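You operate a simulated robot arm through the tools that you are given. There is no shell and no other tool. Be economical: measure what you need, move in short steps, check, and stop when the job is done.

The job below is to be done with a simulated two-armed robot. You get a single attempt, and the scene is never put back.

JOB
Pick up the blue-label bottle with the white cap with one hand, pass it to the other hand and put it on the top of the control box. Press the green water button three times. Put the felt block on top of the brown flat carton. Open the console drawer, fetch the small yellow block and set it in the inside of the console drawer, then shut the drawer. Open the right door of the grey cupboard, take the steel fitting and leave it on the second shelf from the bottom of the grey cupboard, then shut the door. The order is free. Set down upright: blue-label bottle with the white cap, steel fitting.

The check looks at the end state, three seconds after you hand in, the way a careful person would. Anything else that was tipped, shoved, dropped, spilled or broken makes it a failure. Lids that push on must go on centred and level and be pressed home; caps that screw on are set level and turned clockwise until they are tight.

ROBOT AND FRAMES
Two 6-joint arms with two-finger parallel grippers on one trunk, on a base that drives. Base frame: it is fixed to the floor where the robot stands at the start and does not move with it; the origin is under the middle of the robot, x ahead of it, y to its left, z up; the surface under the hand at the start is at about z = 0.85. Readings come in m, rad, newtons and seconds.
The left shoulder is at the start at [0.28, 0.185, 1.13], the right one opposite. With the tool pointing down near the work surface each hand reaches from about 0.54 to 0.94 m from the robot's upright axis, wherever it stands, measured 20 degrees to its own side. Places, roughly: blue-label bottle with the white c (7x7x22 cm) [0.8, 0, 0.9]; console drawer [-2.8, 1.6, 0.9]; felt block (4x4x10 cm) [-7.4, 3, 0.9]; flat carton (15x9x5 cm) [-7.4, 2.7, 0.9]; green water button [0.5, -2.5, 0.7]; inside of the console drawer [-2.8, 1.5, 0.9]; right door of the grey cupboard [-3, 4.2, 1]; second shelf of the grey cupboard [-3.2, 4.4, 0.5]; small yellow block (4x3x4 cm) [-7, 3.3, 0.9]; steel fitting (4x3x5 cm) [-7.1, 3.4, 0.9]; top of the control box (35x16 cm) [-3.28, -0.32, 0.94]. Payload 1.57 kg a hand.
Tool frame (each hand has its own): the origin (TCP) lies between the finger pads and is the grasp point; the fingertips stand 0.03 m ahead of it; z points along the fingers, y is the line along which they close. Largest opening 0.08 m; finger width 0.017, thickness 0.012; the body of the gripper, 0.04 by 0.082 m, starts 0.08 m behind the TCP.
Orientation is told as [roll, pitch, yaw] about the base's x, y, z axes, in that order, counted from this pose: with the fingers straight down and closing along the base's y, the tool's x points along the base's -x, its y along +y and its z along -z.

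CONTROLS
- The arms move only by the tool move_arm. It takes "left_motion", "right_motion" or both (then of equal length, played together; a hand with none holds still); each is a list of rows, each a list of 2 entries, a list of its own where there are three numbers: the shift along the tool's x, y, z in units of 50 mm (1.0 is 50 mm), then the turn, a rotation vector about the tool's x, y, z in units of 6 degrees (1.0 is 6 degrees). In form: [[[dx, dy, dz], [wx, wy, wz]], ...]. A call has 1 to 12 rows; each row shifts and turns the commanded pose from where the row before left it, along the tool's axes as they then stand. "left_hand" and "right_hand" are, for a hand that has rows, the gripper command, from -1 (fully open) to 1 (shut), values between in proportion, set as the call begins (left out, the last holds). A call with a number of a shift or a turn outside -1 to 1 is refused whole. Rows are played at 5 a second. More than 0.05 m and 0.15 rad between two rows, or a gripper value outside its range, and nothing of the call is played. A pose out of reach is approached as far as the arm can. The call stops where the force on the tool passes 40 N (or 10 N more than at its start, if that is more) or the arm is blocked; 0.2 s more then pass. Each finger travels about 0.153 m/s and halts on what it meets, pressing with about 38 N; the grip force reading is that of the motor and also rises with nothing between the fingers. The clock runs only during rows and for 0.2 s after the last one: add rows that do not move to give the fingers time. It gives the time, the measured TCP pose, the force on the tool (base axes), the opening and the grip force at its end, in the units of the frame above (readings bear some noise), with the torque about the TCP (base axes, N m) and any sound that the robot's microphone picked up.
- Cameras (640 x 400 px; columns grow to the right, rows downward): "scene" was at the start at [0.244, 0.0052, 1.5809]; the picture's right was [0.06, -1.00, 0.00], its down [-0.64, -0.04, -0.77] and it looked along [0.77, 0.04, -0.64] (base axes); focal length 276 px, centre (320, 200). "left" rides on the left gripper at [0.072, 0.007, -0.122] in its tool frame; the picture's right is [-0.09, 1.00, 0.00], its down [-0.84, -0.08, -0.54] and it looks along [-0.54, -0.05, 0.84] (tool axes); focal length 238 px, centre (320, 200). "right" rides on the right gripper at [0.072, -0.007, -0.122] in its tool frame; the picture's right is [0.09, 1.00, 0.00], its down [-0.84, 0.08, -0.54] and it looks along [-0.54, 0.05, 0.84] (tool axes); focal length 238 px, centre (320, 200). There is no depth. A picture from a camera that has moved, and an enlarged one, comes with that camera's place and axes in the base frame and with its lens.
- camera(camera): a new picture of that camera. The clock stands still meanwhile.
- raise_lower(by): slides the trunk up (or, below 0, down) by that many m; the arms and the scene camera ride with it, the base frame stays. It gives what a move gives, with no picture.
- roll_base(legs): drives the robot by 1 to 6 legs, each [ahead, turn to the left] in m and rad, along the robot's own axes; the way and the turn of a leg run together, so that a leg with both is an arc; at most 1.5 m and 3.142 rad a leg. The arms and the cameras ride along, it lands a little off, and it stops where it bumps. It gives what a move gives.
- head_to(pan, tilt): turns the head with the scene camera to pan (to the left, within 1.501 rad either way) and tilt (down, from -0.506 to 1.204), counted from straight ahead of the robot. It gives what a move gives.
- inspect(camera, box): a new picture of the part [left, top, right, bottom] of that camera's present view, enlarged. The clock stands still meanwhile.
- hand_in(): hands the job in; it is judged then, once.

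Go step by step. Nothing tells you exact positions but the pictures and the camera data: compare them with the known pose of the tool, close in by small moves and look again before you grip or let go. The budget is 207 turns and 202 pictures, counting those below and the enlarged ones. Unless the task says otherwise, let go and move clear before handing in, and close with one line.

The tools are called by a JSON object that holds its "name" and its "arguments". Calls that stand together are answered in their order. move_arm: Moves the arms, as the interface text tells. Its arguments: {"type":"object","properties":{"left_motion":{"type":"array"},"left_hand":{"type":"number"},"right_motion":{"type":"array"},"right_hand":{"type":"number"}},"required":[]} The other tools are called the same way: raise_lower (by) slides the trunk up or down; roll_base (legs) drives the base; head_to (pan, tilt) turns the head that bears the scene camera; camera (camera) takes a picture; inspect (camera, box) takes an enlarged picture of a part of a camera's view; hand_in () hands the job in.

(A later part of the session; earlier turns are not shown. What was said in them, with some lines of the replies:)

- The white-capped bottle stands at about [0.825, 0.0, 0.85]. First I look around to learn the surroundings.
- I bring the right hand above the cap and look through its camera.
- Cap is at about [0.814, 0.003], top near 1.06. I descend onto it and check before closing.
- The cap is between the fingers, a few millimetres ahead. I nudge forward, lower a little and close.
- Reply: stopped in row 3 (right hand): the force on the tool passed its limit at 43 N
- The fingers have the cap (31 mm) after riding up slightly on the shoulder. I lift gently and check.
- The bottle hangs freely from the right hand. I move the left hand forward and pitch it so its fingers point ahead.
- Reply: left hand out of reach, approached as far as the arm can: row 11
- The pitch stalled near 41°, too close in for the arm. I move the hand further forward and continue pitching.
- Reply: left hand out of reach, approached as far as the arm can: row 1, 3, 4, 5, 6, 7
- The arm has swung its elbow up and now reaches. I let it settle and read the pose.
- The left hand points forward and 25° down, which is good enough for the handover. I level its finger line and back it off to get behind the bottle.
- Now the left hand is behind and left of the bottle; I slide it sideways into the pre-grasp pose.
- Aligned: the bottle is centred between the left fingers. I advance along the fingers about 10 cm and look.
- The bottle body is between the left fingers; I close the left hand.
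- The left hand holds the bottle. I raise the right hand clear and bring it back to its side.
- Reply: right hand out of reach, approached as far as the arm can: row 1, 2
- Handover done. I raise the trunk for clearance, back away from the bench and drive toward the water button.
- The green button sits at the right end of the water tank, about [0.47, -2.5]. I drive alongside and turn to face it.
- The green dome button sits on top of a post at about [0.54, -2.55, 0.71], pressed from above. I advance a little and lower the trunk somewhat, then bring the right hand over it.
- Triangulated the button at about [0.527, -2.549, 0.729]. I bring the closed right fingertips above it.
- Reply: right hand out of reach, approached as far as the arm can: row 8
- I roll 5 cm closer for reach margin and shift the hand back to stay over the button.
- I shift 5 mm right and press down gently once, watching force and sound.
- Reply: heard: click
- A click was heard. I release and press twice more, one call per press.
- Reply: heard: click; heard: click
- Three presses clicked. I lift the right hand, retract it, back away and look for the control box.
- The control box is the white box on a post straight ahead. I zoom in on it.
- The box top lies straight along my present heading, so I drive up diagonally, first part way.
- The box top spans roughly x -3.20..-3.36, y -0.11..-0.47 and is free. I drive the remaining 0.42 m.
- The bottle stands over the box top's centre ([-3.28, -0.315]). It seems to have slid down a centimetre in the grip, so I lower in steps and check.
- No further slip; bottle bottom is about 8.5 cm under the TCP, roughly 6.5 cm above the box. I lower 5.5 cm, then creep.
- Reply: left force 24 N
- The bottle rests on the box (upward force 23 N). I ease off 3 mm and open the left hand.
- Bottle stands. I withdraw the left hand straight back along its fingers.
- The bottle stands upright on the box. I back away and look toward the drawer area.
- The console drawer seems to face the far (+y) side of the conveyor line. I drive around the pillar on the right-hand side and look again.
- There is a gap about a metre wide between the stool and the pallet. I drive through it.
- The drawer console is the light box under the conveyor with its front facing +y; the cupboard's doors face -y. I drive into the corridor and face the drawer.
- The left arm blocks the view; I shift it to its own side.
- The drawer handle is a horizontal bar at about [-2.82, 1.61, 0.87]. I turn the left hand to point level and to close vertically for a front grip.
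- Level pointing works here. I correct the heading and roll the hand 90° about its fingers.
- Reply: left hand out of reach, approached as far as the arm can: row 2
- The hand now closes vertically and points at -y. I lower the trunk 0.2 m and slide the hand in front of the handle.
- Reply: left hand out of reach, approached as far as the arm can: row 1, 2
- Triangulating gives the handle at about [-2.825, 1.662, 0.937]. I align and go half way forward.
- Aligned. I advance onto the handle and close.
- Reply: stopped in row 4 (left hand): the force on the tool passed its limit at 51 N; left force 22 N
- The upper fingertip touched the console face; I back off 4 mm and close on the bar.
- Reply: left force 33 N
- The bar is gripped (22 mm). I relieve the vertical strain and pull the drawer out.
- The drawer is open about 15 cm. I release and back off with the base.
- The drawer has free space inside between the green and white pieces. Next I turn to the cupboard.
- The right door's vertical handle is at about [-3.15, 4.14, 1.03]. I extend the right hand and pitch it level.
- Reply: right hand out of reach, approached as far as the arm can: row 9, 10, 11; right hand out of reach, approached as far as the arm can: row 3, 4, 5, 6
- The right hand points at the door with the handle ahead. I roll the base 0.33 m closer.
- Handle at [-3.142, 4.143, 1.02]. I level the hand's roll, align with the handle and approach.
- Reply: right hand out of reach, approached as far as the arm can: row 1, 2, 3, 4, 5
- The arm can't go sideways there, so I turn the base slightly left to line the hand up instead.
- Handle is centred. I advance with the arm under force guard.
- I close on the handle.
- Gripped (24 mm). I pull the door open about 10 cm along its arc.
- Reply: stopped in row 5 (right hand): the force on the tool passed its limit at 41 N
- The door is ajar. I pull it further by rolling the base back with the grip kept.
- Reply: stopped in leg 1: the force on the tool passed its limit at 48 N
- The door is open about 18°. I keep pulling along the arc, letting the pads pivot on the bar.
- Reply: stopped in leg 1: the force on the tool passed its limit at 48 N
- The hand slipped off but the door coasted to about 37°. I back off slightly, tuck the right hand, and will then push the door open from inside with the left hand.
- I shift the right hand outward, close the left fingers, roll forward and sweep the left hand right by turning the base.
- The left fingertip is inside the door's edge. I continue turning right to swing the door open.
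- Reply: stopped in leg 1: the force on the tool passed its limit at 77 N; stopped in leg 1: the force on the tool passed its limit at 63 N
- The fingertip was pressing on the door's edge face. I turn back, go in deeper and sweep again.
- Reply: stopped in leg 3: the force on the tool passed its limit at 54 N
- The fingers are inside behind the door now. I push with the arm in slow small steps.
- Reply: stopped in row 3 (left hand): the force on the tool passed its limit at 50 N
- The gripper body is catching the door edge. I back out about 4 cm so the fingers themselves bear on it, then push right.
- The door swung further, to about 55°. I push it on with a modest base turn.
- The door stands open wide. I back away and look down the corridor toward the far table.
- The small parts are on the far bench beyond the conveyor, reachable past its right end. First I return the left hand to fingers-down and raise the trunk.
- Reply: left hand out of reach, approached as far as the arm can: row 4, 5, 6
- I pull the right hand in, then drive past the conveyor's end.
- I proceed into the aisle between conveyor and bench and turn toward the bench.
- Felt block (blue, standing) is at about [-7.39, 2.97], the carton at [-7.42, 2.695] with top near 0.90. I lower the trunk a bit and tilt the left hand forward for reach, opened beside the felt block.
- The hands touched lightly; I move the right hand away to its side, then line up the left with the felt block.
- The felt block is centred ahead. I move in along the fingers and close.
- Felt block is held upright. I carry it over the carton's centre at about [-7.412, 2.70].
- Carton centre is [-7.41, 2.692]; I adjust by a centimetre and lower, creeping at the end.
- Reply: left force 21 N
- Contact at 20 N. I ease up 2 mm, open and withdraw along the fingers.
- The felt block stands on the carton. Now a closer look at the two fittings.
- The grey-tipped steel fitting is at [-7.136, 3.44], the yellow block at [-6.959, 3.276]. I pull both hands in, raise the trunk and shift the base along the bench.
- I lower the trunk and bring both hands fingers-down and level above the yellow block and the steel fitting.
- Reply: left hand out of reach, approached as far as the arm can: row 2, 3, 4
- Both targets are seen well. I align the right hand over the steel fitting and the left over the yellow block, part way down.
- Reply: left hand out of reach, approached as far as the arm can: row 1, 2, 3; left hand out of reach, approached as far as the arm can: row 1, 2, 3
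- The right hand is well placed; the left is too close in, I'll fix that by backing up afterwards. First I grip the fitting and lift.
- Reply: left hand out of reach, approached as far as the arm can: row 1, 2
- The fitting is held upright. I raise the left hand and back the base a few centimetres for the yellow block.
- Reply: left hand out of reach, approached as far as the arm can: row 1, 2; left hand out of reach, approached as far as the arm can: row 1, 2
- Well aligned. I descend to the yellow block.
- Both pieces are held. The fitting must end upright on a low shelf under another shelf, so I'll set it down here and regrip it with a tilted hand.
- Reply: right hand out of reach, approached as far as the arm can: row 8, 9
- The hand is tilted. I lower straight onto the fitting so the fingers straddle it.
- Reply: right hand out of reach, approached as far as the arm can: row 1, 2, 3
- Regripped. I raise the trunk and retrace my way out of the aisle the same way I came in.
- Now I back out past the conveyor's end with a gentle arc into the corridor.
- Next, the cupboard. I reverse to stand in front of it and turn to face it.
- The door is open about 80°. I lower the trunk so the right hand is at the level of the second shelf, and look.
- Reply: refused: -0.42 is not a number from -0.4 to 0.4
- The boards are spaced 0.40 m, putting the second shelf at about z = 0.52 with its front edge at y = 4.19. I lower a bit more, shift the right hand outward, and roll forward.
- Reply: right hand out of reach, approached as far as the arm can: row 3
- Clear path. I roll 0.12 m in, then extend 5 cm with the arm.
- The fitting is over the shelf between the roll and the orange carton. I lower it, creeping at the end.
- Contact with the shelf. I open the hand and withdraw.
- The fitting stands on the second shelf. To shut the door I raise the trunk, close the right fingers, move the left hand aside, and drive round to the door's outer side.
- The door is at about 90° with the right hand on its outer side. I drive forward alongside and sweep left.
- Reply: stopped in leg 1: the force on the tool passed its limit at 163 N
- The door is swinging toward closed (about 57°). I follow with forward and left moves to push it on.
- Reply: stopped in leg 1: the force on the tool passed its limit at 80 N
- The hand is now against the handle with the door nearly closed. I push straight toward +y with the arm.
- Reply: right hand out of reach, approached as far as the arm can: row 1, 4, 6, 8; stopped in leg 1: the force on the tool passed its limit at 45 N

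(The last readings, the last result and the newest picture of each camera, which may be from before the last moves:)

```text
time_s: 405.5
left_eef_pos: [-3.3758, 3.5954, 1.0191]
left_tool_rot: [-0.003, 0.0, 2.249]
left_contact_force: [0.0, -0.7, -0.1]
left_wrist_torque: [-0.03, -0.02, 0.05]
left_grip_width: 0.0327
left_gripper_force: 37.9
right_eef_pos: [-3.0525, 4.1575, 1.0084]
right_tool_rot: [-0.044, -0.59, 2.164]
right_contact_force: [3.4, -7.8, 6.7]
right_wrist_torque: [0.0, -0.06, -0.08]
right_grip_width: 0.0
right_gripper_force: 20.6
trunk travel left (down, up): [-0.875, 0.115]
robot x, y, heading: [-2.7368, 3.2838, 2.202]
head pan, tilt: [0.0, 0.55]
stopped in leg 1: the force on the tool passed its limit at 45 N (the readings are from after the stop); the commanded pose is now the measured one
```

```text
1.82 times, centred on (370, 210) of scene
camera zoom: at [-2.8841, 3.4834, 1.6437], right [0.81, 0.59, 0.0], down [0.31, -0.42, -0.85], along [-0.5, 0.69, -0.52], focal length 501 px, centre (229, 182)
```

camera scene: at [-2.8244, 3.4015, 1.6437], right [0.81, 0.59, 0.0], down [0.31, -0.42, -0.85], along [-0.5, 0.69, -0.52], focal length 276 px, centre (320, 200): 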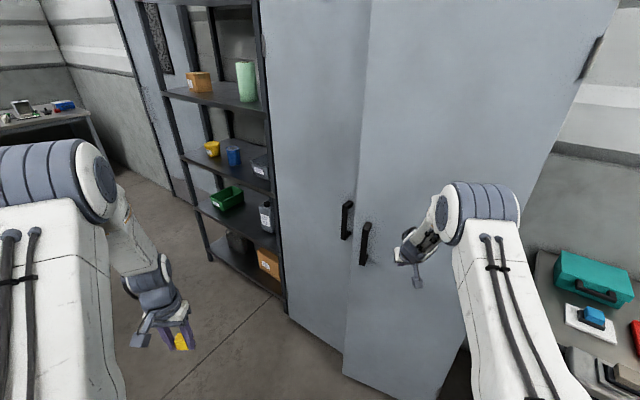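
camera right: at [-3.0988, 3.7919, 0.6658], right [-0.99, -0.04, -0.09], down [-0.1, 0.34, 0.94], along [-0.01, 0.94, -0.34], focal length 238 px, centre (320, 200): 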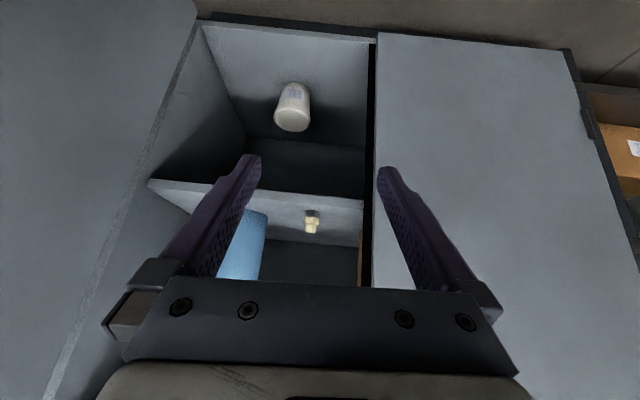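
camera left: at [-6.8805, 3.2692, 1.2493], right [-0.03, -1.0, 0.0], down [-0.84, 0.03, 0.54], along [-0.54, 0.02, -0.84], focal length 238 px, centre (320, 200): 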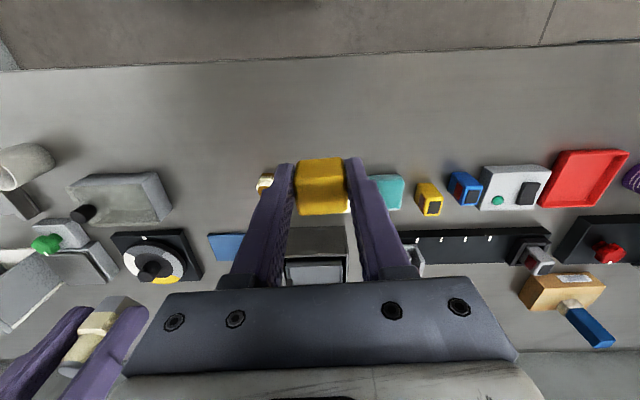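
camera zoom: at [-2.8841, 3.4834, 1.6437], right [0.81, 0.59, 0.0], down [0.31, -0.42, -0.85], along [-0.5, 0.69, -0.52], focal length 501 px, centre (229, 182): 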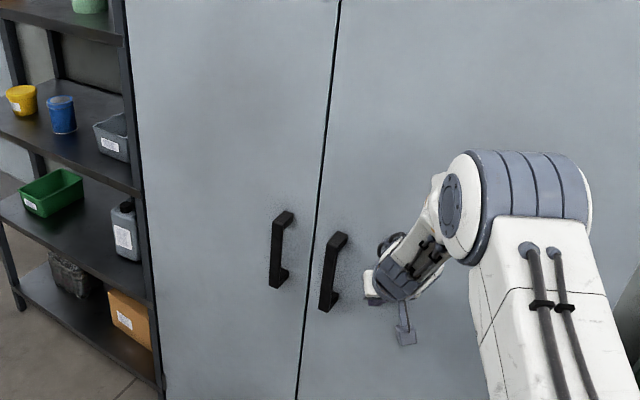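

The door is shut flush. I back away, bring the right hand back to fingers-down, and drive to the drawer.

{"name": "roll_base", "arguments": {"legs": [[-0.35, 0]]}}

{"name": "move_arm", "arguments": {"right_motion": [[[0.3, 0, -0.3], [0, 0.9, 0]], [[0.4, 0, -0.3], [0, 1, 0]], [[0.5, 0, -0.2], [0, 1, 0]], [[0.6, 0, -0.1], [0, 1, 0]], [[0.7, 0, 0], [0, 1, 0]], [[0.7, 0, 0], [0, 0.7, 0]], [[0.7, 0, 0], [0, 0, 0]], [[0.5, 0, 0], [0, 0, 0]], [[0, 0, 0], [0, 0, 0]]], "left_motion": [[[0, -0.5, 0], [0, 0, 0]], [[0, -0.5, 0], [0, 0, 0]], [[0, -0.5, 0], [0, 0, 0]], [[0, -0.5, 0], [0, 0, 0]], [[0, -0.5, 0], [0, 0, 0]], [[0, -0.5, 0], [0, 0, 0]], [[0, 0, 0], [0, 0, 0]], [[0, 0, 0], [0, 0, 0]], [[0, 0, 0], [0, 0, 0]]]}}

{"name": "roll_base", "arguments": {"legs": [[0, 1.727], [0.55, 0], [0, 0.785]]}}

{"name": "camera", "arguments": {"camera": "scene"}}

```text
time_s: 407.8
left_eef_pos: [-3.1736, 3.326, 1.0195]
left_tool_rot: [-0.001, 0.003, 2.245]
left_contact_force: [0.1, 0.0, -1.0]
left_wrist_torque: [-0.01, -0.05, 0.0]
left_grip_width: 0.033
left_gripper_force: 38.5
right_eef_pos: [-2.8465, 3.8839, 1.0078]
right_tool_rot: [-0.046, -0.59, 2.157]
right_contact_force: [-0.9, -0.1, 0.0]
right_wrist_torque: [0.03, 0.03, -0.01]
right_grip_width: 0.0001
right_gripper_force: 21.3
trunk travel left (down, up): [-0.875, 0.115]
robot x, y, heading: [-2.5353, 3.0068, 2.192]
head pan, tilt: [0.0, 0.55]
```

```text
time_s: 409.8
left_eef_pos: [-3.0531, 3.4194, 1.0193]
left_tool_rot: [0.001, 0.001, 2.245]
left_contact_force: [0.6, -0.7, -1.0]
left_wrist_torque: [-0.03, -0.03, 0.0]
left_grip_width: 0.033
left_gripper_force: 38.2
right_eef_pos: [-2.7359, 3.7274, 0.9719]
right_tool_rot: [-0.104, -0.17, 2.105]
right_contact_force: [0.3, 0.0, 0.8]
right_wrist_torque: [0.02, 0.03, -0.01]
right_grip_width: 0.0
right_gripper_force: 21.7
right hand out of reach, approached as far as the arm can: row 1, 2
trunk travel left (down, up): [-0.875, 0.115]
robot x, y, heading: [-2.5356, 3.0076, 2.195]
head pan, tilt: [0.0, 0.55]
```

```text
time_s: 419.1
left_eef_pos: [-2.7741, 1.9834, 1.0188]
left_tool_rot: [0.001, 0.0, -1.562]
left_contact_force: [-0.1, -0.1, -0.9]
left_wrist_torque: [0.0, 0.0, 0.01]
left_grip_width: 0.0325
left_gripper_force: 38.3
right_eef_pos: [-3.2137, 1.939, 0.9718]
right_tool_rot: [-0.104, -0.17, -1.698]
right_contact_force: [0.7, -0.1, -0.2]
right_wrist_torque: [0.02, 0.04, 0.01]
right_grip_width: 0.0
right_gripper_force: 21.2
trunk travel left (down, up): [-0.875, 0.115]
robot x, y, heading: [-2.9302, 2.6305, -1.604]
head pan, tilt: [0.0, 0.55]
```

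```text
40 pictures are left
camera scene: at [-2.9396, 2.381, 1.6437], right [-1.0, 0.04, 0.0], down [0.02, 0.52, -0.85], along [-0.03, -0.85, -0.52], focal length 276 px, centre (320, 200)
```

scene: 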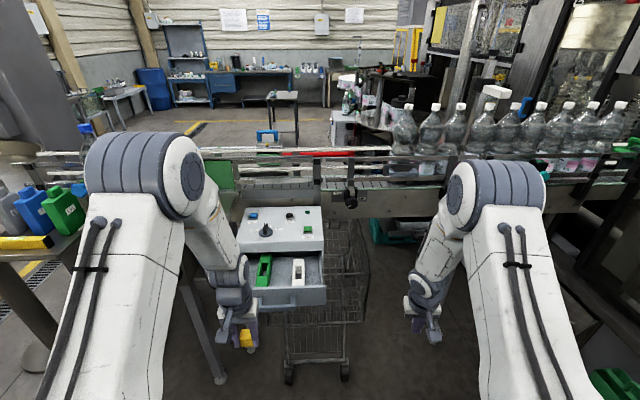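

{"name": "inspect", "arguments": {"camera": "scene", "box": [210, 200, 360, 350]}}

{"name": "camera", "arguments": {"camera": "left"}}

```text
2.67 times, centred on (285, 275) of scene
camera zoom: at [-2.9396, 2.381, 1.6437], right [-1.0, 0.04, 0.0], down [0.02, 0.52, -0.85], along [-0.03, -0.85, -0.52], focal length 735 px, centre (413, 0)
```

zoom: 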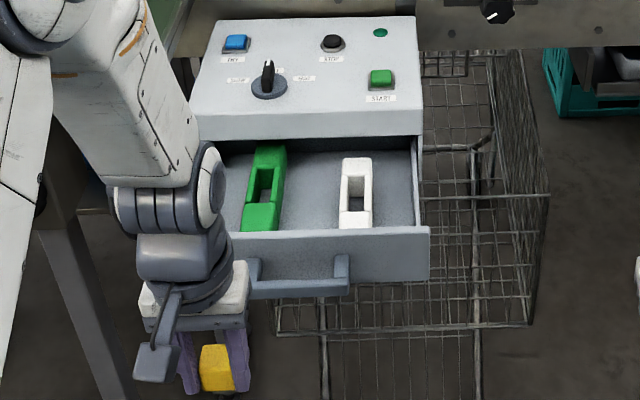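

```text
38 pictures are left
camera left: at [-2.7691, 2.0563, 1.1405], right [1.0, -0.08, 0.0], down [-0.07, -0.84, 0.54], along [-0.05, -0.54, -0.84], focal length 238 px, centre (320, 200)
```

left: 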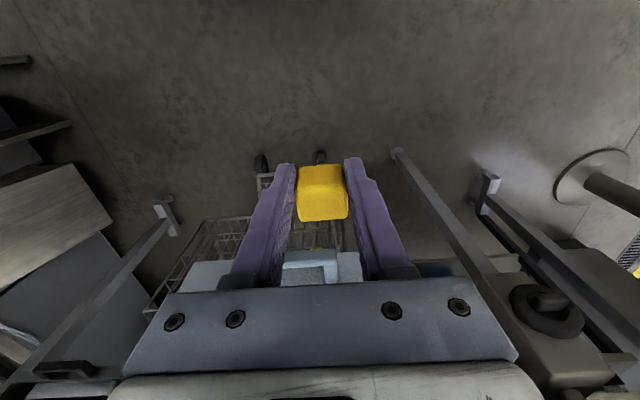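

The gap between the green and white pieces (about 8 cm, centred near x = -2.825, y = 1.70) will take the block. I raise slightly and drive forward over it.

{"name": "raise_lower", "arguments": {"by": 0.08}}

{"name": "roll_base", "arguments": {"legs": [[0.25, 0]]}}

{"name": "move_arm", "arguments": {"left_motion": [[[-0.3, -0.45, 0], [0, 0, 0]], [[0, -0.45, 0], [0, 0, 0]], [[0, 0, 0], [0, 0, 0]]]}}

{"name": "camera", "arguments": {"camera": "left"}}

{"name": "inspect", "arguments": {"camera": "scene", "box": [200, 180, 400, 380]}}

```text
time_s: 420.2
left_eef_pos: [-2.7754, 1.9846, 1.0994]
left_tool_rot: [0.0, 0.002, -1.562]
left_contact_force: [-0.4, -0.1, -0.7]
left_wrist_torque: [-0.02, -0.01, 0.01]
left_grip_width: 0.0326
left_gripper_force: 38.3
right_eef_pos: [-3.2156, 1.939, 1.0528]
right_tool_rot: [-0.106, -0.172, -1.7]
right_contact_force: [0.4, 0.7, 1.1]
right_wrist_torque: [0.01, 0.0, 0.0]
right_grip_width: 0.0
right_gripper_force: 21.7
trunk travel left (down, up): [-0.955, 0.035]
robot x, y, heading: [-2.9279, 2.6311, -1.61]
head pan, tilt: [0.0, 0.55]
```

```text
time_s: 422.0
left_eef_pos: [-2.7849, 1.741, 1.0993]
left_tool_rot: [0.0, 0.0, -1.561]
left_contact_force: [0.7, -0.3, 0.4]
left_wrist_torque: [0.02, 0.04, 0.01]
left_grip_width: 0.033
left_gripper_force: 37.9
right_eef_pos: [-3.222, 1.6938, 1.0512]
right_tool_rot: [-0.105, -0.172, -1.696]
right_contact_force: [0.3, 0.7, 0.1]
right_wrist_torque: [-0.03, -0.03, -0.01]
right_grip_width: 0.0001
right_gripper_force: 21.8
trunk travel left (down, up): [-0.955, 0.035]
robot x, y, heading: [-2.9354, 2.387, -1.608]
head pan, tilt: [0.0, 0.55]
```

```text
time_s: 422.8
left_eef_pos: [-2.8295, 1.725, 1.0988]
left_tool_rot: [-0.001, 0.002, -1.562]
left_contact_force: [0.9, 0.4, -0.7]
left_wrist_torque: [-0.01, 0.04, 0.0]
left_grip_width: 0.0328
left_gripper_force: 37.7
right_eef_pos: [-3.2231, 1.694, 1.0517]
right_tool_rot: [-0.105, -0.172, -1.697]
right_contact_force: [0.2, 0.1, -0.2]
right_wrist_torque: [0.02, 0.02, 0.0]
right_grip_width: 0.0
right_gripper_force: 21.4
trunk travel left (down, up): [-0.955, 0.035]
robot x, y, heading: [-2.9373, 2.3846, -1.607]
head pan, tilt: [0.0, 0.55]
```

```text
37 pictures are left
camera left: at [-2.8232, 1.7975, 1.2198], right [1.0, -0.08, 0.0], down [-0.07, -0.84, 0.54], along [-0.04, -0.54, -0.84], focal length 238 px, centre (320, 200)
```

left: 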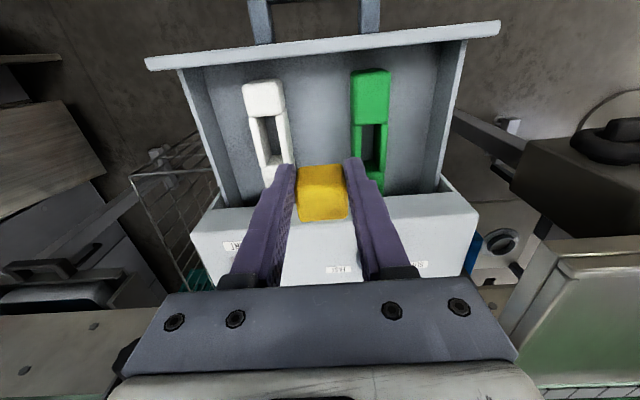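

```text
2.00 times, centred on (300, 280) of scene
camera zoom: at [-2.9485, 2.1362, 1.7237], right [-1.0, 0.04, 0.0], down [0.02, 0.52, -0.85], along [-0.03, -0.85, -0.52], focal length 551 px, centre (360, 40)
```

zoom: 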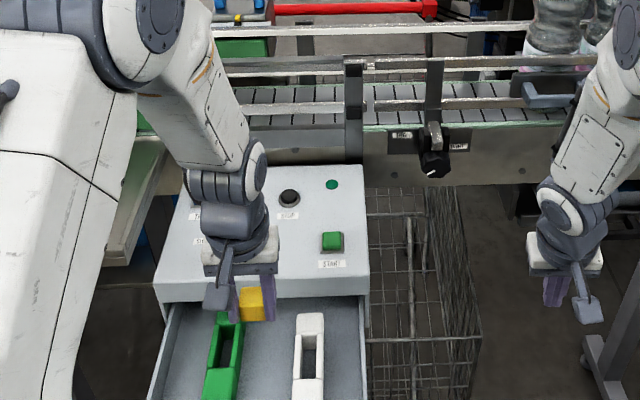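

The block hangs exactly between the two pieces. I shift 1 cm toward the drawer front and lower.

{"name": "move_arm", "arguments": {"left_motion": [[[0.2, 0, 0.7], [0, 0, 0]], [[0, 0, 0.8], [0, 0, 0]], [[0, 0, 0.8], [0, 0, 0]], [[0, 0, 0.3], [0, 0, 0]], [[0, 0, 0], [0, 0, 0]]]}}

{"name": "camera", "arguments": {"camera": "left"}}

```text
time_s: 424.0
left_eef_pos: [-2.8308, 1.7342, 0.9654]
left_tool_rot: [0.002, 0.0, -1.563]
left_contact_force: [0.0, 0.1, 0.1]
left_wrist_torque: [-0.01, -0.03, 0.0]
left_grip_width: 0.0328
left_gripper_force: 38.2
right_eef_pos: [-3.2227, 1.693, 1.0512]
right_tool_rot: [-0.106, -0.171, -1.697]
right_contact_force: [0.6, -0.8, -0.7]
right_wrist_torque: [-0.04, -0.01, 0.01]
right_grip_width: 0.0
right_gripper_force: 20.8
trunk travel left (down, up): [-0.955, 0.035]
robot x, y, heading: [-2.9372, 2.3861, -1.611]
head pan, tilt: [0.0, 0.55]
```

```text
35 pictures are left
camera left: at [-2.8244, 1.806, 1.0872], right [1.0, -0.08, 0.0], down [-0.07, -0.84, 0.54], along [-0.04, -0.54, -0.84], focal length 238 px, centre (320, 200)
```

left: 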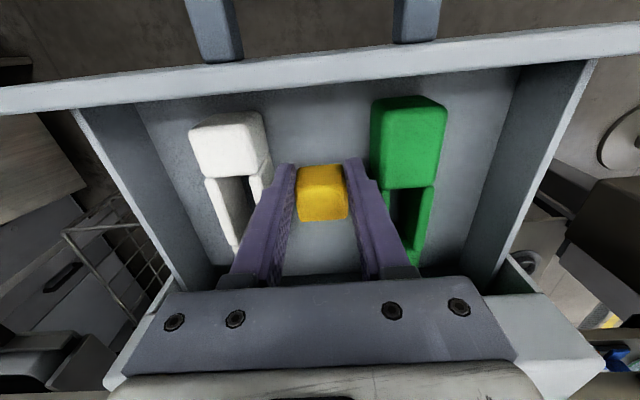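

{"name": "move_arm", "arguments": {"left_motion": [[[0, 0, 0.2], [0, 0, 0]], [[0, 0, 0.1], [0, 0, 0]], [[0, 0, 0.06], [0, 0, 0]], [[0, 0, 0.06], [0, 0, 0]], [[0, 0, 0], [0, 0, 0]]]}}

{"name": "camera", "arguments": {"camera": "left"}}

```text
time_s: 425.2
left_eef_pos: [-2.8287, 1.7354, 0.9466]
left_tool_rot: [-0.001, 0.001, -1.561]
left_contact_force: [0.4, 0.3, -1.2]
left_wrist_torque: [0.02, 0.02, 0.01]
left_grip_width: 0.0328
left_gripper_force: 38.0
right_eef_pos: [-3.2227, 1.6937, 1.0526]
right_tool_rot: [-0.105, -0.17, -1.7]
right_contact_force: [0.7, 0.3, 0.8]
right_wrist_torque: [0.02, -0.04, 0.0]
right_grip_width: 0.0001
right_gripper_force: 21.0
trunk travel left (down, up): [-0.955, 0.035]
robot x, y, heading: [-2.9395, 2.3854, -1.608]
head pan, tilt: [0.0, 0.55]
```

```text
34 pictures are left
camera left: at [-2.8224, 1.8064, 1.0692], right [1.0, -0.08, 0.0], down [-0.07, -0.84, 0.54], along [-0.04, -0.54, -0.84], focal length 238 px, centre (320, 200)
```

left: 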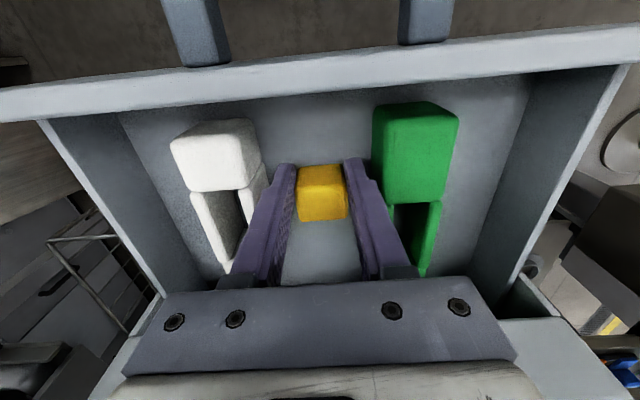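

{"name": "move_arm", "arguments": {"left_motion": [[[0, 0, 0.08], [0, 0, 0]], [[0, 0, 0.08], [0, 0, 0]], [[0, 0, 0.06], [0, 0, 0]], [[0, 0, 0.06], [0, 0, 0]], [[0, 0, 0], [0, 0, 0]]]}}

{"name": "camera", "arguments": {"camera": "left"}}

```text
time_s: 426.4
left_eef_pos: [-2.829, 1.734, 0.9363]
left_tool_rot: [-0.002, -0.002, -1.56]
left_contact_force: [5.8, -1.1, 27.2]
left_wrist_torque: [-0.32, -0.26, 0.05]
left_grip_width: 0.0329
left_gripper_force: 37.5
right_eef_pos: [-3.2224, 1.6939, 1.0534]
right_tool_rot: [-0.105, -0.173, -1.697]
right_contact_force: [-0.7, 0.2, 0.1]
right_wrist_torque: [0.02, -0.01, 0.02]
right_grip_width: 0.0
right_gripper_force: 21.3
trunk travel left (down, up): [-0.955, 0.035]
robot x, y, heading: [-2.9331, 2.3842, -1.609]
head pan, tilt: [0.0, 0.55]
```

```text
33 pictures are left
camera left: at [-2.8228, 1.8059, 1.0571], right [1.0, -0.08, 0.0], down [-0.07, -0.84, 0.54], along [-0.04, -0.54, -0.84], focal length 238 px, centre (320, 200)
```

left: 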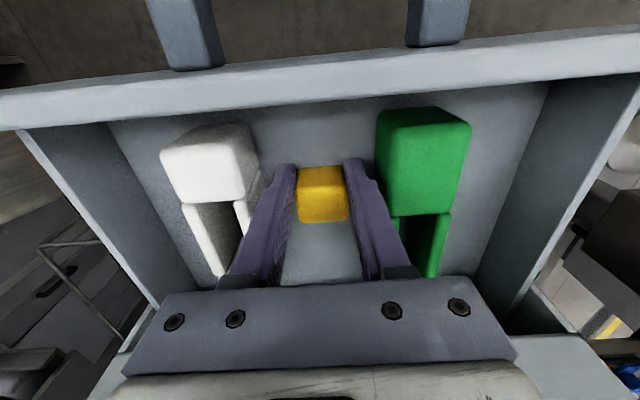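

The block rests on the drawer floor. I ease off, open only slightly and lift out.

{"name": "move_arm", "arguments": {"left_motion": [[[0, 0, -0.06], [0, 0, 0]], [[0, 0, 0], [0, 0, 0]]]}}

{"name": "move_arm", "arguments": {"left_motion": [[[0, 0, 0], [0, 0, 0]], [[0, 0, 0], [0, 0, 0]], [[0, 0, 0], [0, 0, 0]]], "left_hand": -0.15}}

{"name": "move_arm", "arguments": {"left_motion": [[[0, 0, -0.3], [0, 0, 0]], [[0, 0, -0.6], [0, 0, 0]], [[0, 0, -0.8], [0, 0, 0]], [[0, 0, -0.8], [0, 0, 0]], [[0, 0, 0], [0, 0, 0]]]}}

{"name": "camera", "arguments": {"camera": "left"}}

```text
time_s: 427.0
left_eef_pos: [-2.8283, 1.7357, 0.9364]
left_tool_rot: [0.0, 0.004, -1.559]
left_contact_force: [-0.5, 0.9, -0.2]
left_wrist_torque: [0.03, 0.01, 0.05]
left_grip_width: 0.033
left_gripper_force: 38.4
right_eef_pos: [-3.2228, 1.6944, 1.0522]
right_tool_rot: [-0.105, -0.171, -1.698]
right_contact_force: [0.1, 0.0, 0.3]
right_wrist_torque: [-0.02, 0.0, 0.0]
right_grip_width: 0.0002
right_gripper_force: 21.7
trunk travel left (down, up): [-0.955, 0.035]
robot x, y, heading: [-2.9394, 2.3835, -1.608]
head pan, tilt: [0.0, 0.55]
```

```text
time_s: 427.8
left_eef_pos: [-2.8288, 1.7359, 0.937]
left_tool_rot: [0.0, -0.002, -1.561]
left_contact_force: [-0.6, 0.5, 0.5]
left_wrist_torque: [-0.04, 0.01, 0.02]
left_grip_width: 0.0459
left_gripper_force: 0.1
right_eef_pos: [-3.2233, 1.6942, 1.0521]
right_tool_rot: [-0.105, -0.17, -1.698]
right_contact_force: [0.8, 0.1, 0.5]
right_wrist_torque: [0.01, -0.01, -0.02]
right_grip_width: 0.0
right_gripper_force: 21.4
trunk travel left (down, up): [-0.955, 0.035]
robot x, y, heading: [-2.9367, 2.3853, -1.605]
head pan, tilt: [0.0, 0.55]
```

```text
time_s: 429.0
left_eef_pos: [-2.8277, 1.739, 1.0633]
left_tool_rot: [0.001, 0.003, -1.56]
left_contact_force: [0.2, -0.4, -0.4]
left_wrist_torque: [-0.01, -0.01, 0.0]
left_grip_width: 0.0461
left_gripper_force: 0.0
right_eef_pos: [-3.2228, 1.6924, 1.0517]
right_tool_rot: [-0.105, -0.17, -1.7]
right_contact_force: [0.3, -0.6, 0.8]
right_wrist_torque: [0.01, 0.0, 0.01]
right_grip_width: 0.0
right_gripper_force: 21.3
trunk travel left (down, up): [-0.955, 0.035]
robot x, y, heading: [-2.9415, 2.3838, -1.607]
head pan, tilt: [0.0, 0.55]
```

```text
32 pictures are left
camera left: at [-2.8226, 1.811, 1.185], right [1.0, -0.08, 0.0], down [-0.07, -0.84, 0.54], along [-0.04, -0.54, -0.84], focal length 238 px, centre (320, 200)
```

left: 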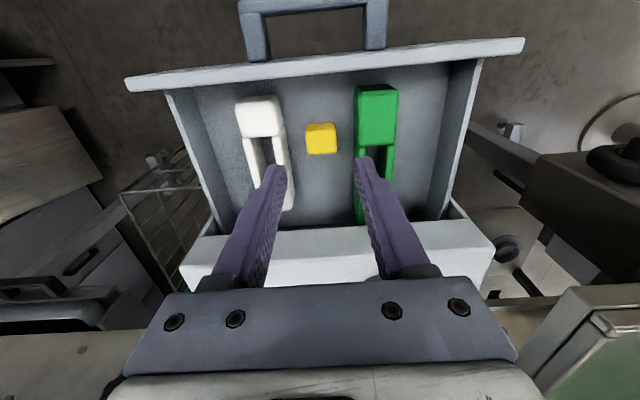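

The block lies in the drawer. I back off, close the fingers, lower them in front of the handle and push the drawer shut.

{"name": "roll_base", "arguments": {"legs": [[-0.18, 0]]}}

{"name": "move_arm", "arguments": {"left_motion": [[[0, 0, 0.7], [0, 0, 0]], [[0, 0, 0.7], [0, 0, 0]], [[0, 0, 0.7], [0, 0, 0]], [[0, 0, 0.08], [0, 0, 0]], [[0, 0, 0], [0, 0, 0]]], "left_hand": 1}}

{"name": "camera", "arguments": {"camera": "left"}}

```text
time_s: 430.5
left_eef_pos: [-2.8217, 1.9204, 1.0638]
left_tool_rot: [-0.001, 0.001, -1.561]
left_contact_force: [0.1, -0.3, 0.5]
left_wrist_torque: [0.02, -0.02, -0.01]
left_grip_width: 0.046
left_gripper_force: 0.1
right_eef_pos: [-3.2168, 1.8757, 1.0521]
right_tool_rot: [-0.103, -0.171, -1.698]
right_contact_force: [0.5, -0.5, -1.8]
right_wrist_torque: [-0.02, 0.0, 0.02]
right_grip_width: 0.0001
right_gripper_force: 21.7
trunk travel left (down, up): [-0.955, 0.035]
robot x, y, heading: [-2.9297, 2.5647, -1.612]
head pan, tilt: [0.0, 0.55]
```

```text
time_s: 431.7
left_eef_pos: [-2.8229, 1.921, 0.9541]
left_tool_rot: [0.002, -0.001, -1.559]
left_contact_force: [-0.3, -0.1, 0.0]
left_wrist_torque: [0.02, 0.04, 0.01]
left_grip_width: 0.0002
left_gripper_force: 20.9
right_eef_pos: [-3.2159, 1.8757, 1.0522]
right_tool_rot: [-0.103, -0.171, -1.699]
right_contact_force: [-0.9, -0.4, 0.1]
right_wrist_torque: [0.0, 0.02, -0.04]
right_grip_width: 0.0
right_gripper_force: 22.0
trunk travel left (down, up): [-0.955, 0.035]
robot x, y, heading: [-2.9316, 2.5689, -1.61]
head pan, tilt: [0.0, 0.55]
```

```text
31 pictures are left
camera left: at [-2.817, 1.9932, 1.0759], right [1.0, -0.08, 0.0], down [-0.07, -0.84, 0.54], along [-0.05, -0.54, -0.84], focal length 238 px, centre (320, 200)
```

left: 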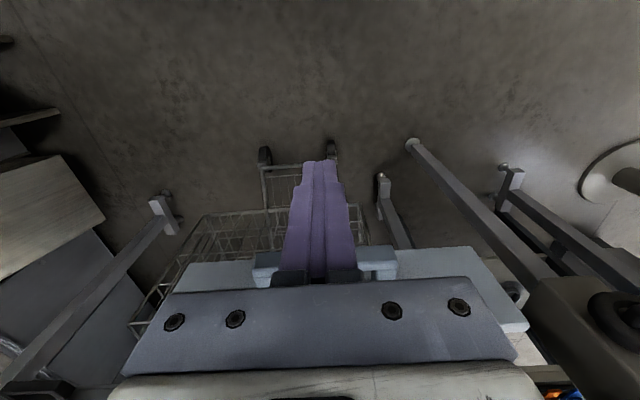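

{"name": "roll_base", "arguments": {"legs": [[0.18, 0]]}}

{"name": "camera", "arguments": {"camera": "scene"}}

```text
time_s: 433.2
left_eef_pos: [-2.8298, 1.7403, 0.954]
left_tool_rot: [0.001, 0.0, -1.562]
left_contact_force: [-0.5, -0.6, 0.4]
left_wrist_torque: [-0.02, -0.01, 0.03]
left_grip_width: 0.0
left_gripper_force: 21.7
right_eef_pos: [-3.2229, 1.6937, 1.0515]
right_tool_rot: [-0.103, -0.171, -1.697]
right_contact_force: [0.6, 0.4, -0.5]
right_wrist_torque: [0.0, -0.01, 0.01]
right_grip_width: 0.0003
right_gripper_force: 21.3
trunk travel left (down, up): [-0.955, 0.035]
robot x, y, heading: [-2.9335, 2.3867, -1.608]
head pan, tilt: [0.0, 0.55]
```

```text
30 pictures are left
camera scene: at [-2.9484, 2.1369, 1.7237], right [-1.0, 0.04, 0.0], down [0.02, 0.52, -0.85], along [-0.03, -0.85, -0.52], focal length 276 px, centre (320, 200)
```

scene: 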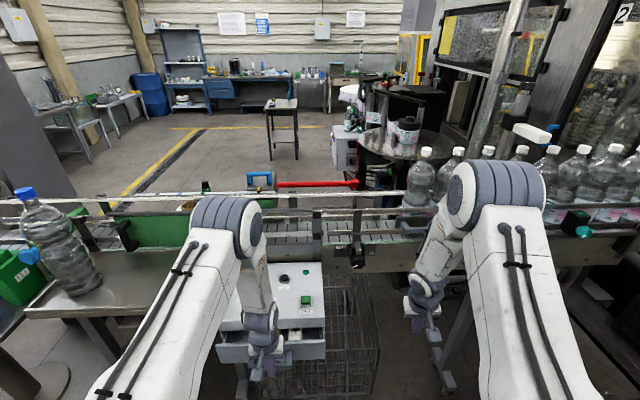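

The drawer moves in. I finish the push with the arm in small steps until it stops.

{"name": "move_arm", "arguments": {"left_motion": [[[-0.25, 0, 0], [0, 0, 0]], [[-0.25, 0, 0], [0, 0, 0]], [[-0.25, 0, 0], [0, 0, 0]], [[-0.2, 0, 0], [0, 0, 0]], [[-0.15, 0, 0], [0, 0, 0]], [[-0.1, 0, 0], [0, 0, 0]], [[-0.1, 0, 0], [0, 0, 0]], [[-0.1, 0, 0], [0, 0, 0]], [[-0.1, 0, 0], [0, 0, 0]], [[0, 0, 0], [0, 0, 0]]]}}

{"name": "inspect", "arguments": {"camera": "scene", "box": [180, 220, 380, 400]}}

```text
time_s: 434.3
left_eef_pos: [-2.8286, 1.703, 0.9515]
left_tool_rot: [0.004, 0.035, -1.562]
left_contact_force: [-0.1, 4.7, -0.6]
left_wrist_torque: [0.03, -0.04, -0.01]
left_grip_width: 0.0
left_gripper_force: 20.9
right_eef_pos: [-3.2232, 1.6943, 1.0512]
right_tool_rot: [-0.105, -0.172, -1.698]
right_contact_force: [-0.7, 0.6, -1.1]
right_wrist_torque: [0.03, -0.05, 0.0]
right_grip_width: 0.0001
right_gripper_force: 21.5
trunk travel left (down, up): [-0.955, 0.035]
robot x, y, heading: [-2.9327, 2.3841, -1.608]
head pan, tilt: [0.0, 0.55]
stopped in row 5 (left hand): the force on the tool passed its limit at 45 N (the readings are from after the stop); the commanded pose is now the measured one
```

```text
2.22 times, centred on (280, 310) of scene
camera zoom: at [-2.9485, 2.1369, 1.7236], right [-1.0, 0.04, 0.0], down [0.02, 0.52, -0.85], along [-0.03, -0.85, -0.52], focal length 613 px, centre (409, -44)
```

zoom: 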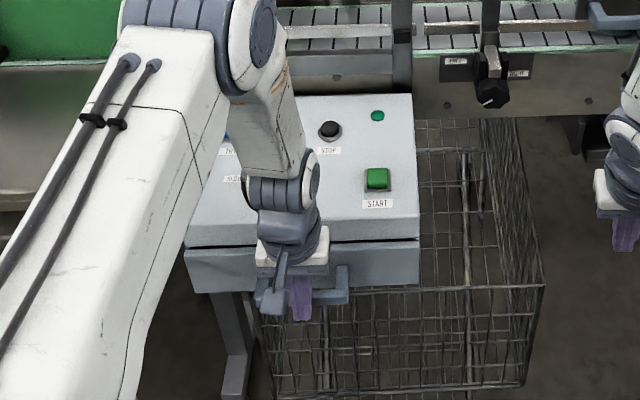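

{"name": "roll_base", "arguments": {"legs": [[-0.25, 0]]}}

{"name": "camera", "arguments": {"camera": "left"}}

{"name": "inspect", "arguments": {"camera": "scene", "box": [200, 160, 380, 320]}}

```text
time_s: 436.1
left_eef_pos: [-2.8201, 1.9502, 0.951]
left_tool_rot: [0.003, 0.032, -1.564]
left_contact_force: [0.4, 0.0, 0.4]
left_wrist_torque: [-0.01, -0.02, -0.01]
left_grip_width: 0.0001
left_gripper_force: 21.9
right_eef_pos: [-3.2156, 1.9436, 1.0522]
right_tool_rot: [-0.105, -0.172, -1.701]
right_contact_force: [0.6, 0.5, 0.9]
right_wrist_torque: [0.03, -0.04, -0.04]
right_grip_width: 0.0
right_gripper_force: 21.2
trunk travel left (down, up): [-0.955, 0.035]
robot x, y, heading: [-2.9277, 2.6357, -1.611]
head pan, tilt: [0.0, 0.55]
```

```text
28 pictures are left
camera left: at [-2.8142, 2.0186, 1.0758], right [1.0, -0.09, 0.0], down [-0.07, -0.85, 0.52], along [-0.04, -0.51, -0.86], focal length 238 px, centre (320, 200)
```

left: 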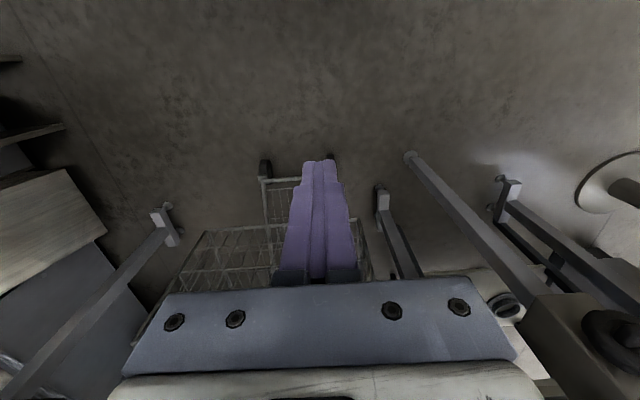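

```text
2.50 times, centred on (290, 240) of scene
camera zoom: at [-2.9395, 2.3858, 1.7237], right [-1.0, 0.04, 0.0], down [0.02, 0.52, -0.85], along [-0.03, -0.85, -0.52], focal length 689 px, centre (395, 100)
```

zoom: 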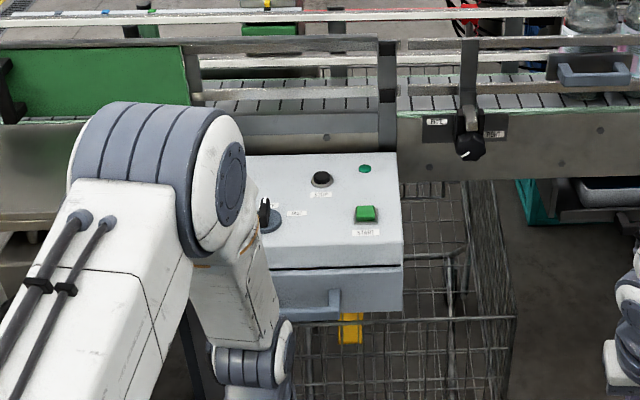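

{"name": "inspect", "arguments": {"camera": "scene", "box": [270, 210, 350, 270]}}

```text
6.67 times, centred on (310, 240) of scene
camera zoom: at [-2.9395, 2.3858, 1.7237], right [-1.0, 0.04, 0.0], down [0.02, 0.52, -0.85], along [-0.03, -0.85, -0.52], focal length 1838 px, centre (387, -67)
```

zoom: 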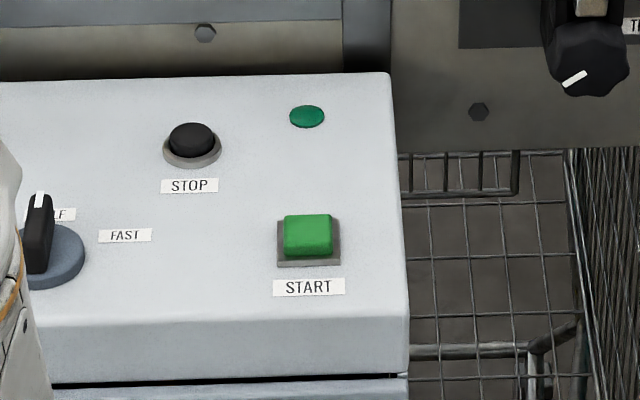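

The drawer may still stand a little proud. I push once more, slowly.

{"name": "roll_base", "arguments": {"legs": [[0.235, 0]]}}

{"name": "move_arm", "arguments": {"left_motion": [[[-0.06, 0, 0], [0, 0, 0]], [[-0.06, 0, 0], [0, 0, 0]], [[-0.06, 0, 0], [0, 0, 0]], [[-0.06, 0, 0], [0, 0, 0]], [[-0.06, 0, 0], [0, 0, 0]], [[-0.06, 0, 0], [0, 0, 0]], [[-0.06, 0, 0], [0, 0, 0]], [[-0.06, 0, 0], [0, 0, 0]], [[-0.06, 0, 0], [0, 0, 0]], [[-0.06, 0, 0], [0, 0, 0]], [[-0.06, 0, 0], [0, 0, 0]], [[0, 0, 0], [0, 0, 0]]]}}

{"name": "inspect", "arguments": {"camera": "scene", "box": [230, 270, 350, 380]}}

```text
time_s: 437.9
left_eef_pos: [-2.8292, 1.7168, 0.9527]
left_tool_rot: [0.006, 0.031, -1.563]
left_contact_force: [0.2, 0.5, 0.0]
left_wrist_torque: [-0.03, 0.04, 0.0]
left_grip_width: 0.0002
left_gripper_force: 21.5
right_eef_pos: [-3.2243, 1.7113, 1.052]
right_tool_rot: [-0.105, -0.171, -1.701]
right_contact_force: [-0.6, 0.4, 0.2]
right_wrist_torque: [0.01, -0.01, 0.01]
right_grip_width: 0.0001
right_gripper_force: 21.2
trunk travel left (down, up): [-0.955, 0.035]
robot x, y, heading: [-2.9389, 2.4034, -1.613]
head pan, tilt: [0.0, 0.55]
```

```text
time_s: 439.7
left_eef_pos: [-2.8296, 1.7042, 0.95]
left_tool_rot: [0.01, 0.058, -1.566]
left_contact_force: [-0.2, 4.6, -1.8]
left_wrist_torque: [0.02, 0.01, 0.04]
left_grip_width: 0.0
left_gripper_force: 21.4
right_eef_pos: [-3.2257, 1.7104, 1.0522]
right_tool_rot: [-0.105, -0.171, -1.701]
right_contact_force: [0.3, -0.5, -0.2]
right_wrist_torque: [0.03, -0.02, 0.01]
right_grip_width: 0.0
right_gripper_force: 21.4
trunk travel left (down, up): [-0.955, 0.035]
robot x, y, heading: [-2.9335, 2.4039, -1.614]
head pan, tilt: [0.0, 0.55]
stopped in row 9 (left hand): the force on the tool passed its limit at 42 N (the readings are from after the stop); the commanded pose is now the measured one
```

```text
3.64 times, centred on (290, 325) of scene
camera zoom: at [-2.9488, 2.1528, 1.7235], right [-1.0, 0.04, 0.0], down [0.02, 0.52, -0.85], along [-0.03, -0.85, -0.52], focal length 1003 px, centre (429, -254)
```

zoom: 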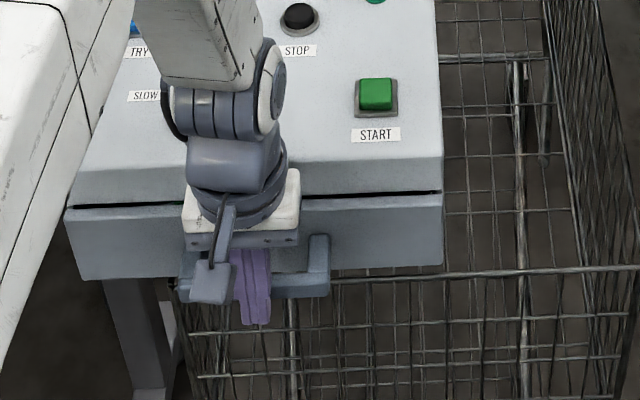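

The push stops at the same hard point again, so the drawer is shut. I back away and take a final look at the cupboard door.

{"name": "roll_base", "arguments": {"legs": [[-0.35, 0], [0, 1.57]]}}

{"name": "head_to", "arguments": {"pan": 1.5, "tilt": 0.35}}

{"name": "camera", "arguments": {"camera": "scene"}}

{"name": "head_to", "arguments": {"pan": -1.5, "tilt": 0.35}}

{"name": "camera", "arguments": {"camera": "scene"}}

```text
time_s: 445.8
left_eef_pos: [-2.2167, 2.8397, 0.95]
left_tool_rot: [0.006, 0.055, -0.043]
left_contact_force: [0.8, -0.2, 0.2]
left_wrist_torque: [0.03, -0.01, 0.0]
left_grip_width: 0.0
left_gripper_force: 21.9
right_eef_pos: [-2.2444, 2.4436, 1.0516]
right_tool_rot: [-0.104, -0.17, -0.18]
right_contact_force: [0.5, -0.1, 0.3]
right_wrist_torque: [0.03, -0.01, 0.02]
right_grip_width: 0.0
right_gripper_force: 21.0
trunk travel left (down, up): [-0.955, 0.035]
robot x, y, heading: [-2.9164, 2.7627, -0.085]
head pan, tilt: [0.0, 0.55]
```

```text
time_s: 447.4
left_eef_pos: [-2.2172, 2.8384, 0.9501]
left_tool_rot: [0.009, 0.054, -0.044]
left_contact_force: [0.3, -0.3, 0.0]
left_wrist_torque: [0.02, -0.02, 0.05]
left_grip_width: 0.0
left_gripper_force: 21.1
right_eef_pos: [-2.2448, 2.4439, 1.0518]
right_tool_rot: [-0.105, -0.172, -0.179]
right_contact_force: [-0.3, -0.1, 0.8]
right_wrist_torque: [0.0, 0.0, -0.01]
right_grip_width: 0.0001
right_gripper_force: 21.5
trunk travel left (down, up): [-0.955, 0.035]
robot x, y, heading: [-2.92, 2.7645, -0.089]
head pan, tilt: [1.499, 0.351]
```

```text
24 pictures are left
camera scene: at [-2.748, 2.8429, 1.7419], right [0.99, -0.16, 0.0], down [-0.06, -0.34, -0.94], along [0.15, 0.93, -0.34], focal length 276 px, centre (320, 200)
```

scene: 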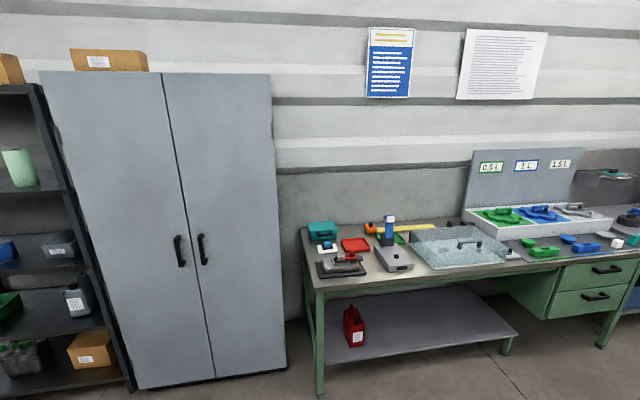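

```text
time_s: 450.0
left_eef_pos: [-2.2171, 2.8389, 0.9507]
left_tool_rot: [0.006, 0.054, -0.043]
left_contact_force: [0.9, 0.2, -0.1]
left_wrist_torque: [0.02, 0.02, -0.01]
left_grip_width: 0.0
left_gripper_force: 21.0
right_eef_pos: [-2.2457, 2.4441, 1.0524]
right_tool_rot: [-0.105, -0.172, -0.179]
right_contact_force: [0.1, 0.1, 0.0]
right_wrist_torque: [-0.03, 0.0, -0.02]
right_grip_width: 0.0004
right_gripper_force: 21.3
trunk travel left (down, up): [-0.955, 0.035]
robot x, y, heading: [-2.9202, 2.7638, -0.09]
head pan, tilt: [-1.499, 0.351]
```

```text
23 pictures are left
camera scene: at [-2.7644, 2.6579, 1.7419], right [-1.0, 0.02, 0.0], down [0.01, 0.34, -0.94], along [-0.02, -0.94, -0.34], focal length 276 px, centre (320, 200)
```

scene: 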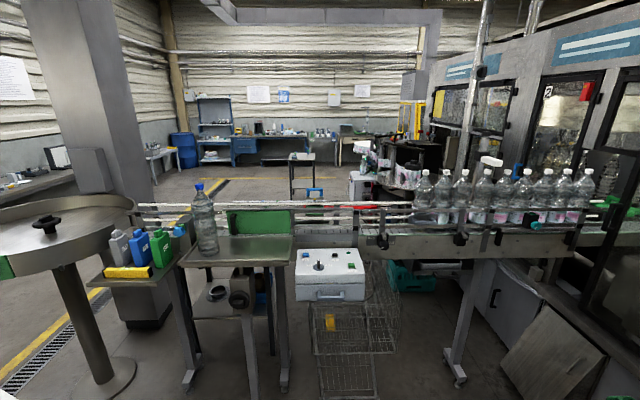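

{"name": "inspect", "arguments": {"camera": "scene", "box": [270, 230, 390, 320]}}

{"name": "head_to", "arguments": {"pan": 1.5, "tilt": 0.35}}

{"name": "inspect", "arguments": {"camera": "scene", "box": [120, 60, 300, 400]}}

```text
4.44 times, centred on (330, 275) of scene
camera zoom: at [-2.7644, 2.6579, 1.7419], right [-1.0, 0.02, 0.0], down [0.01, 0.34, -0.94], along [-0.02, -0.94, -0.34], focal length 1225 px, centre (276, -133)
```

zoom: 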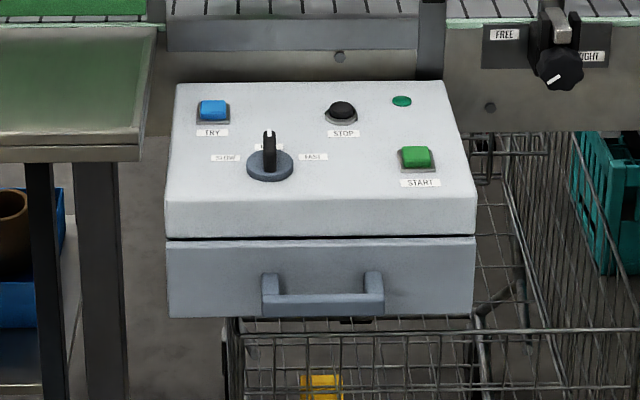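

```text
time_s: 452.6
left_eef_pos: [-2.2156, 2.8394, 0.95]
left_tool_rot: [0.007, 0.056, -0.044]
left_contact_force: [0.1, -0.4, -0.7]
left_wrist_torque: [-0.02, 0.0, 0.0]
left_grip_width: 0.0
left_gripper_force: 21.1
right_eef_pos: [-2.2442, 2.4439, 1.052]
right_tool_rot: [-0.106, -0.171, -0.18]
right_contact_force: [-0.2, 1.4, -0.3]
right_wrist_torque: [0.02, 0.0, 0.03]
right_grip_width: 0.0003
right_gripper_force: 21.2
trunk travel left (down, up): [-0.955, 0.035]
robot x, y, heading: [-2.9196, 2.7643, -0.086]
head pan, tilt: [1.499, 0.351]
```

```text
1.18 times, centred on (210, 230) of scene
camera zoom: at [-2.748, 2.8429, 1.7419], right [0.99, -0.16, 0.0], down [-0.06, -0.34, -0.94], along [0.15, 0.93, -0.34], focal length 324 px, centre (449, 165)
```

zoom: 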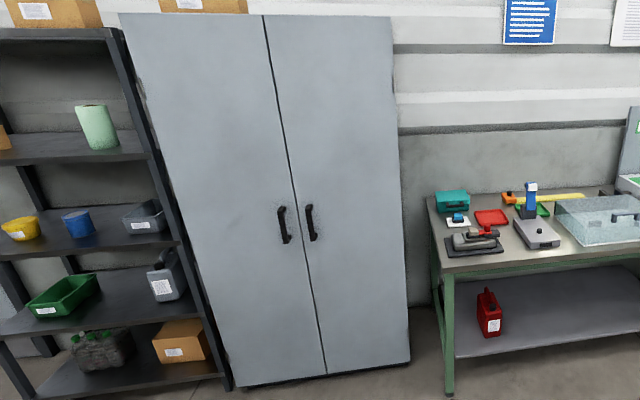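

Drawer and cupboard door are shut, all items are placed and both hands are empty and clear, so I hand in.

{"name": "hand_in", "arguments": {}}

```text
The job is handed in.
```

All five parts of the job are done and handed in. The bottle was passed between hands and stands upright on the control box, and the button was pressed three times with a click each time. The felt block is on the carton, and the yellow block is in the shut drawer. The steel fitting stands upright on the second shelf behind the shut door.
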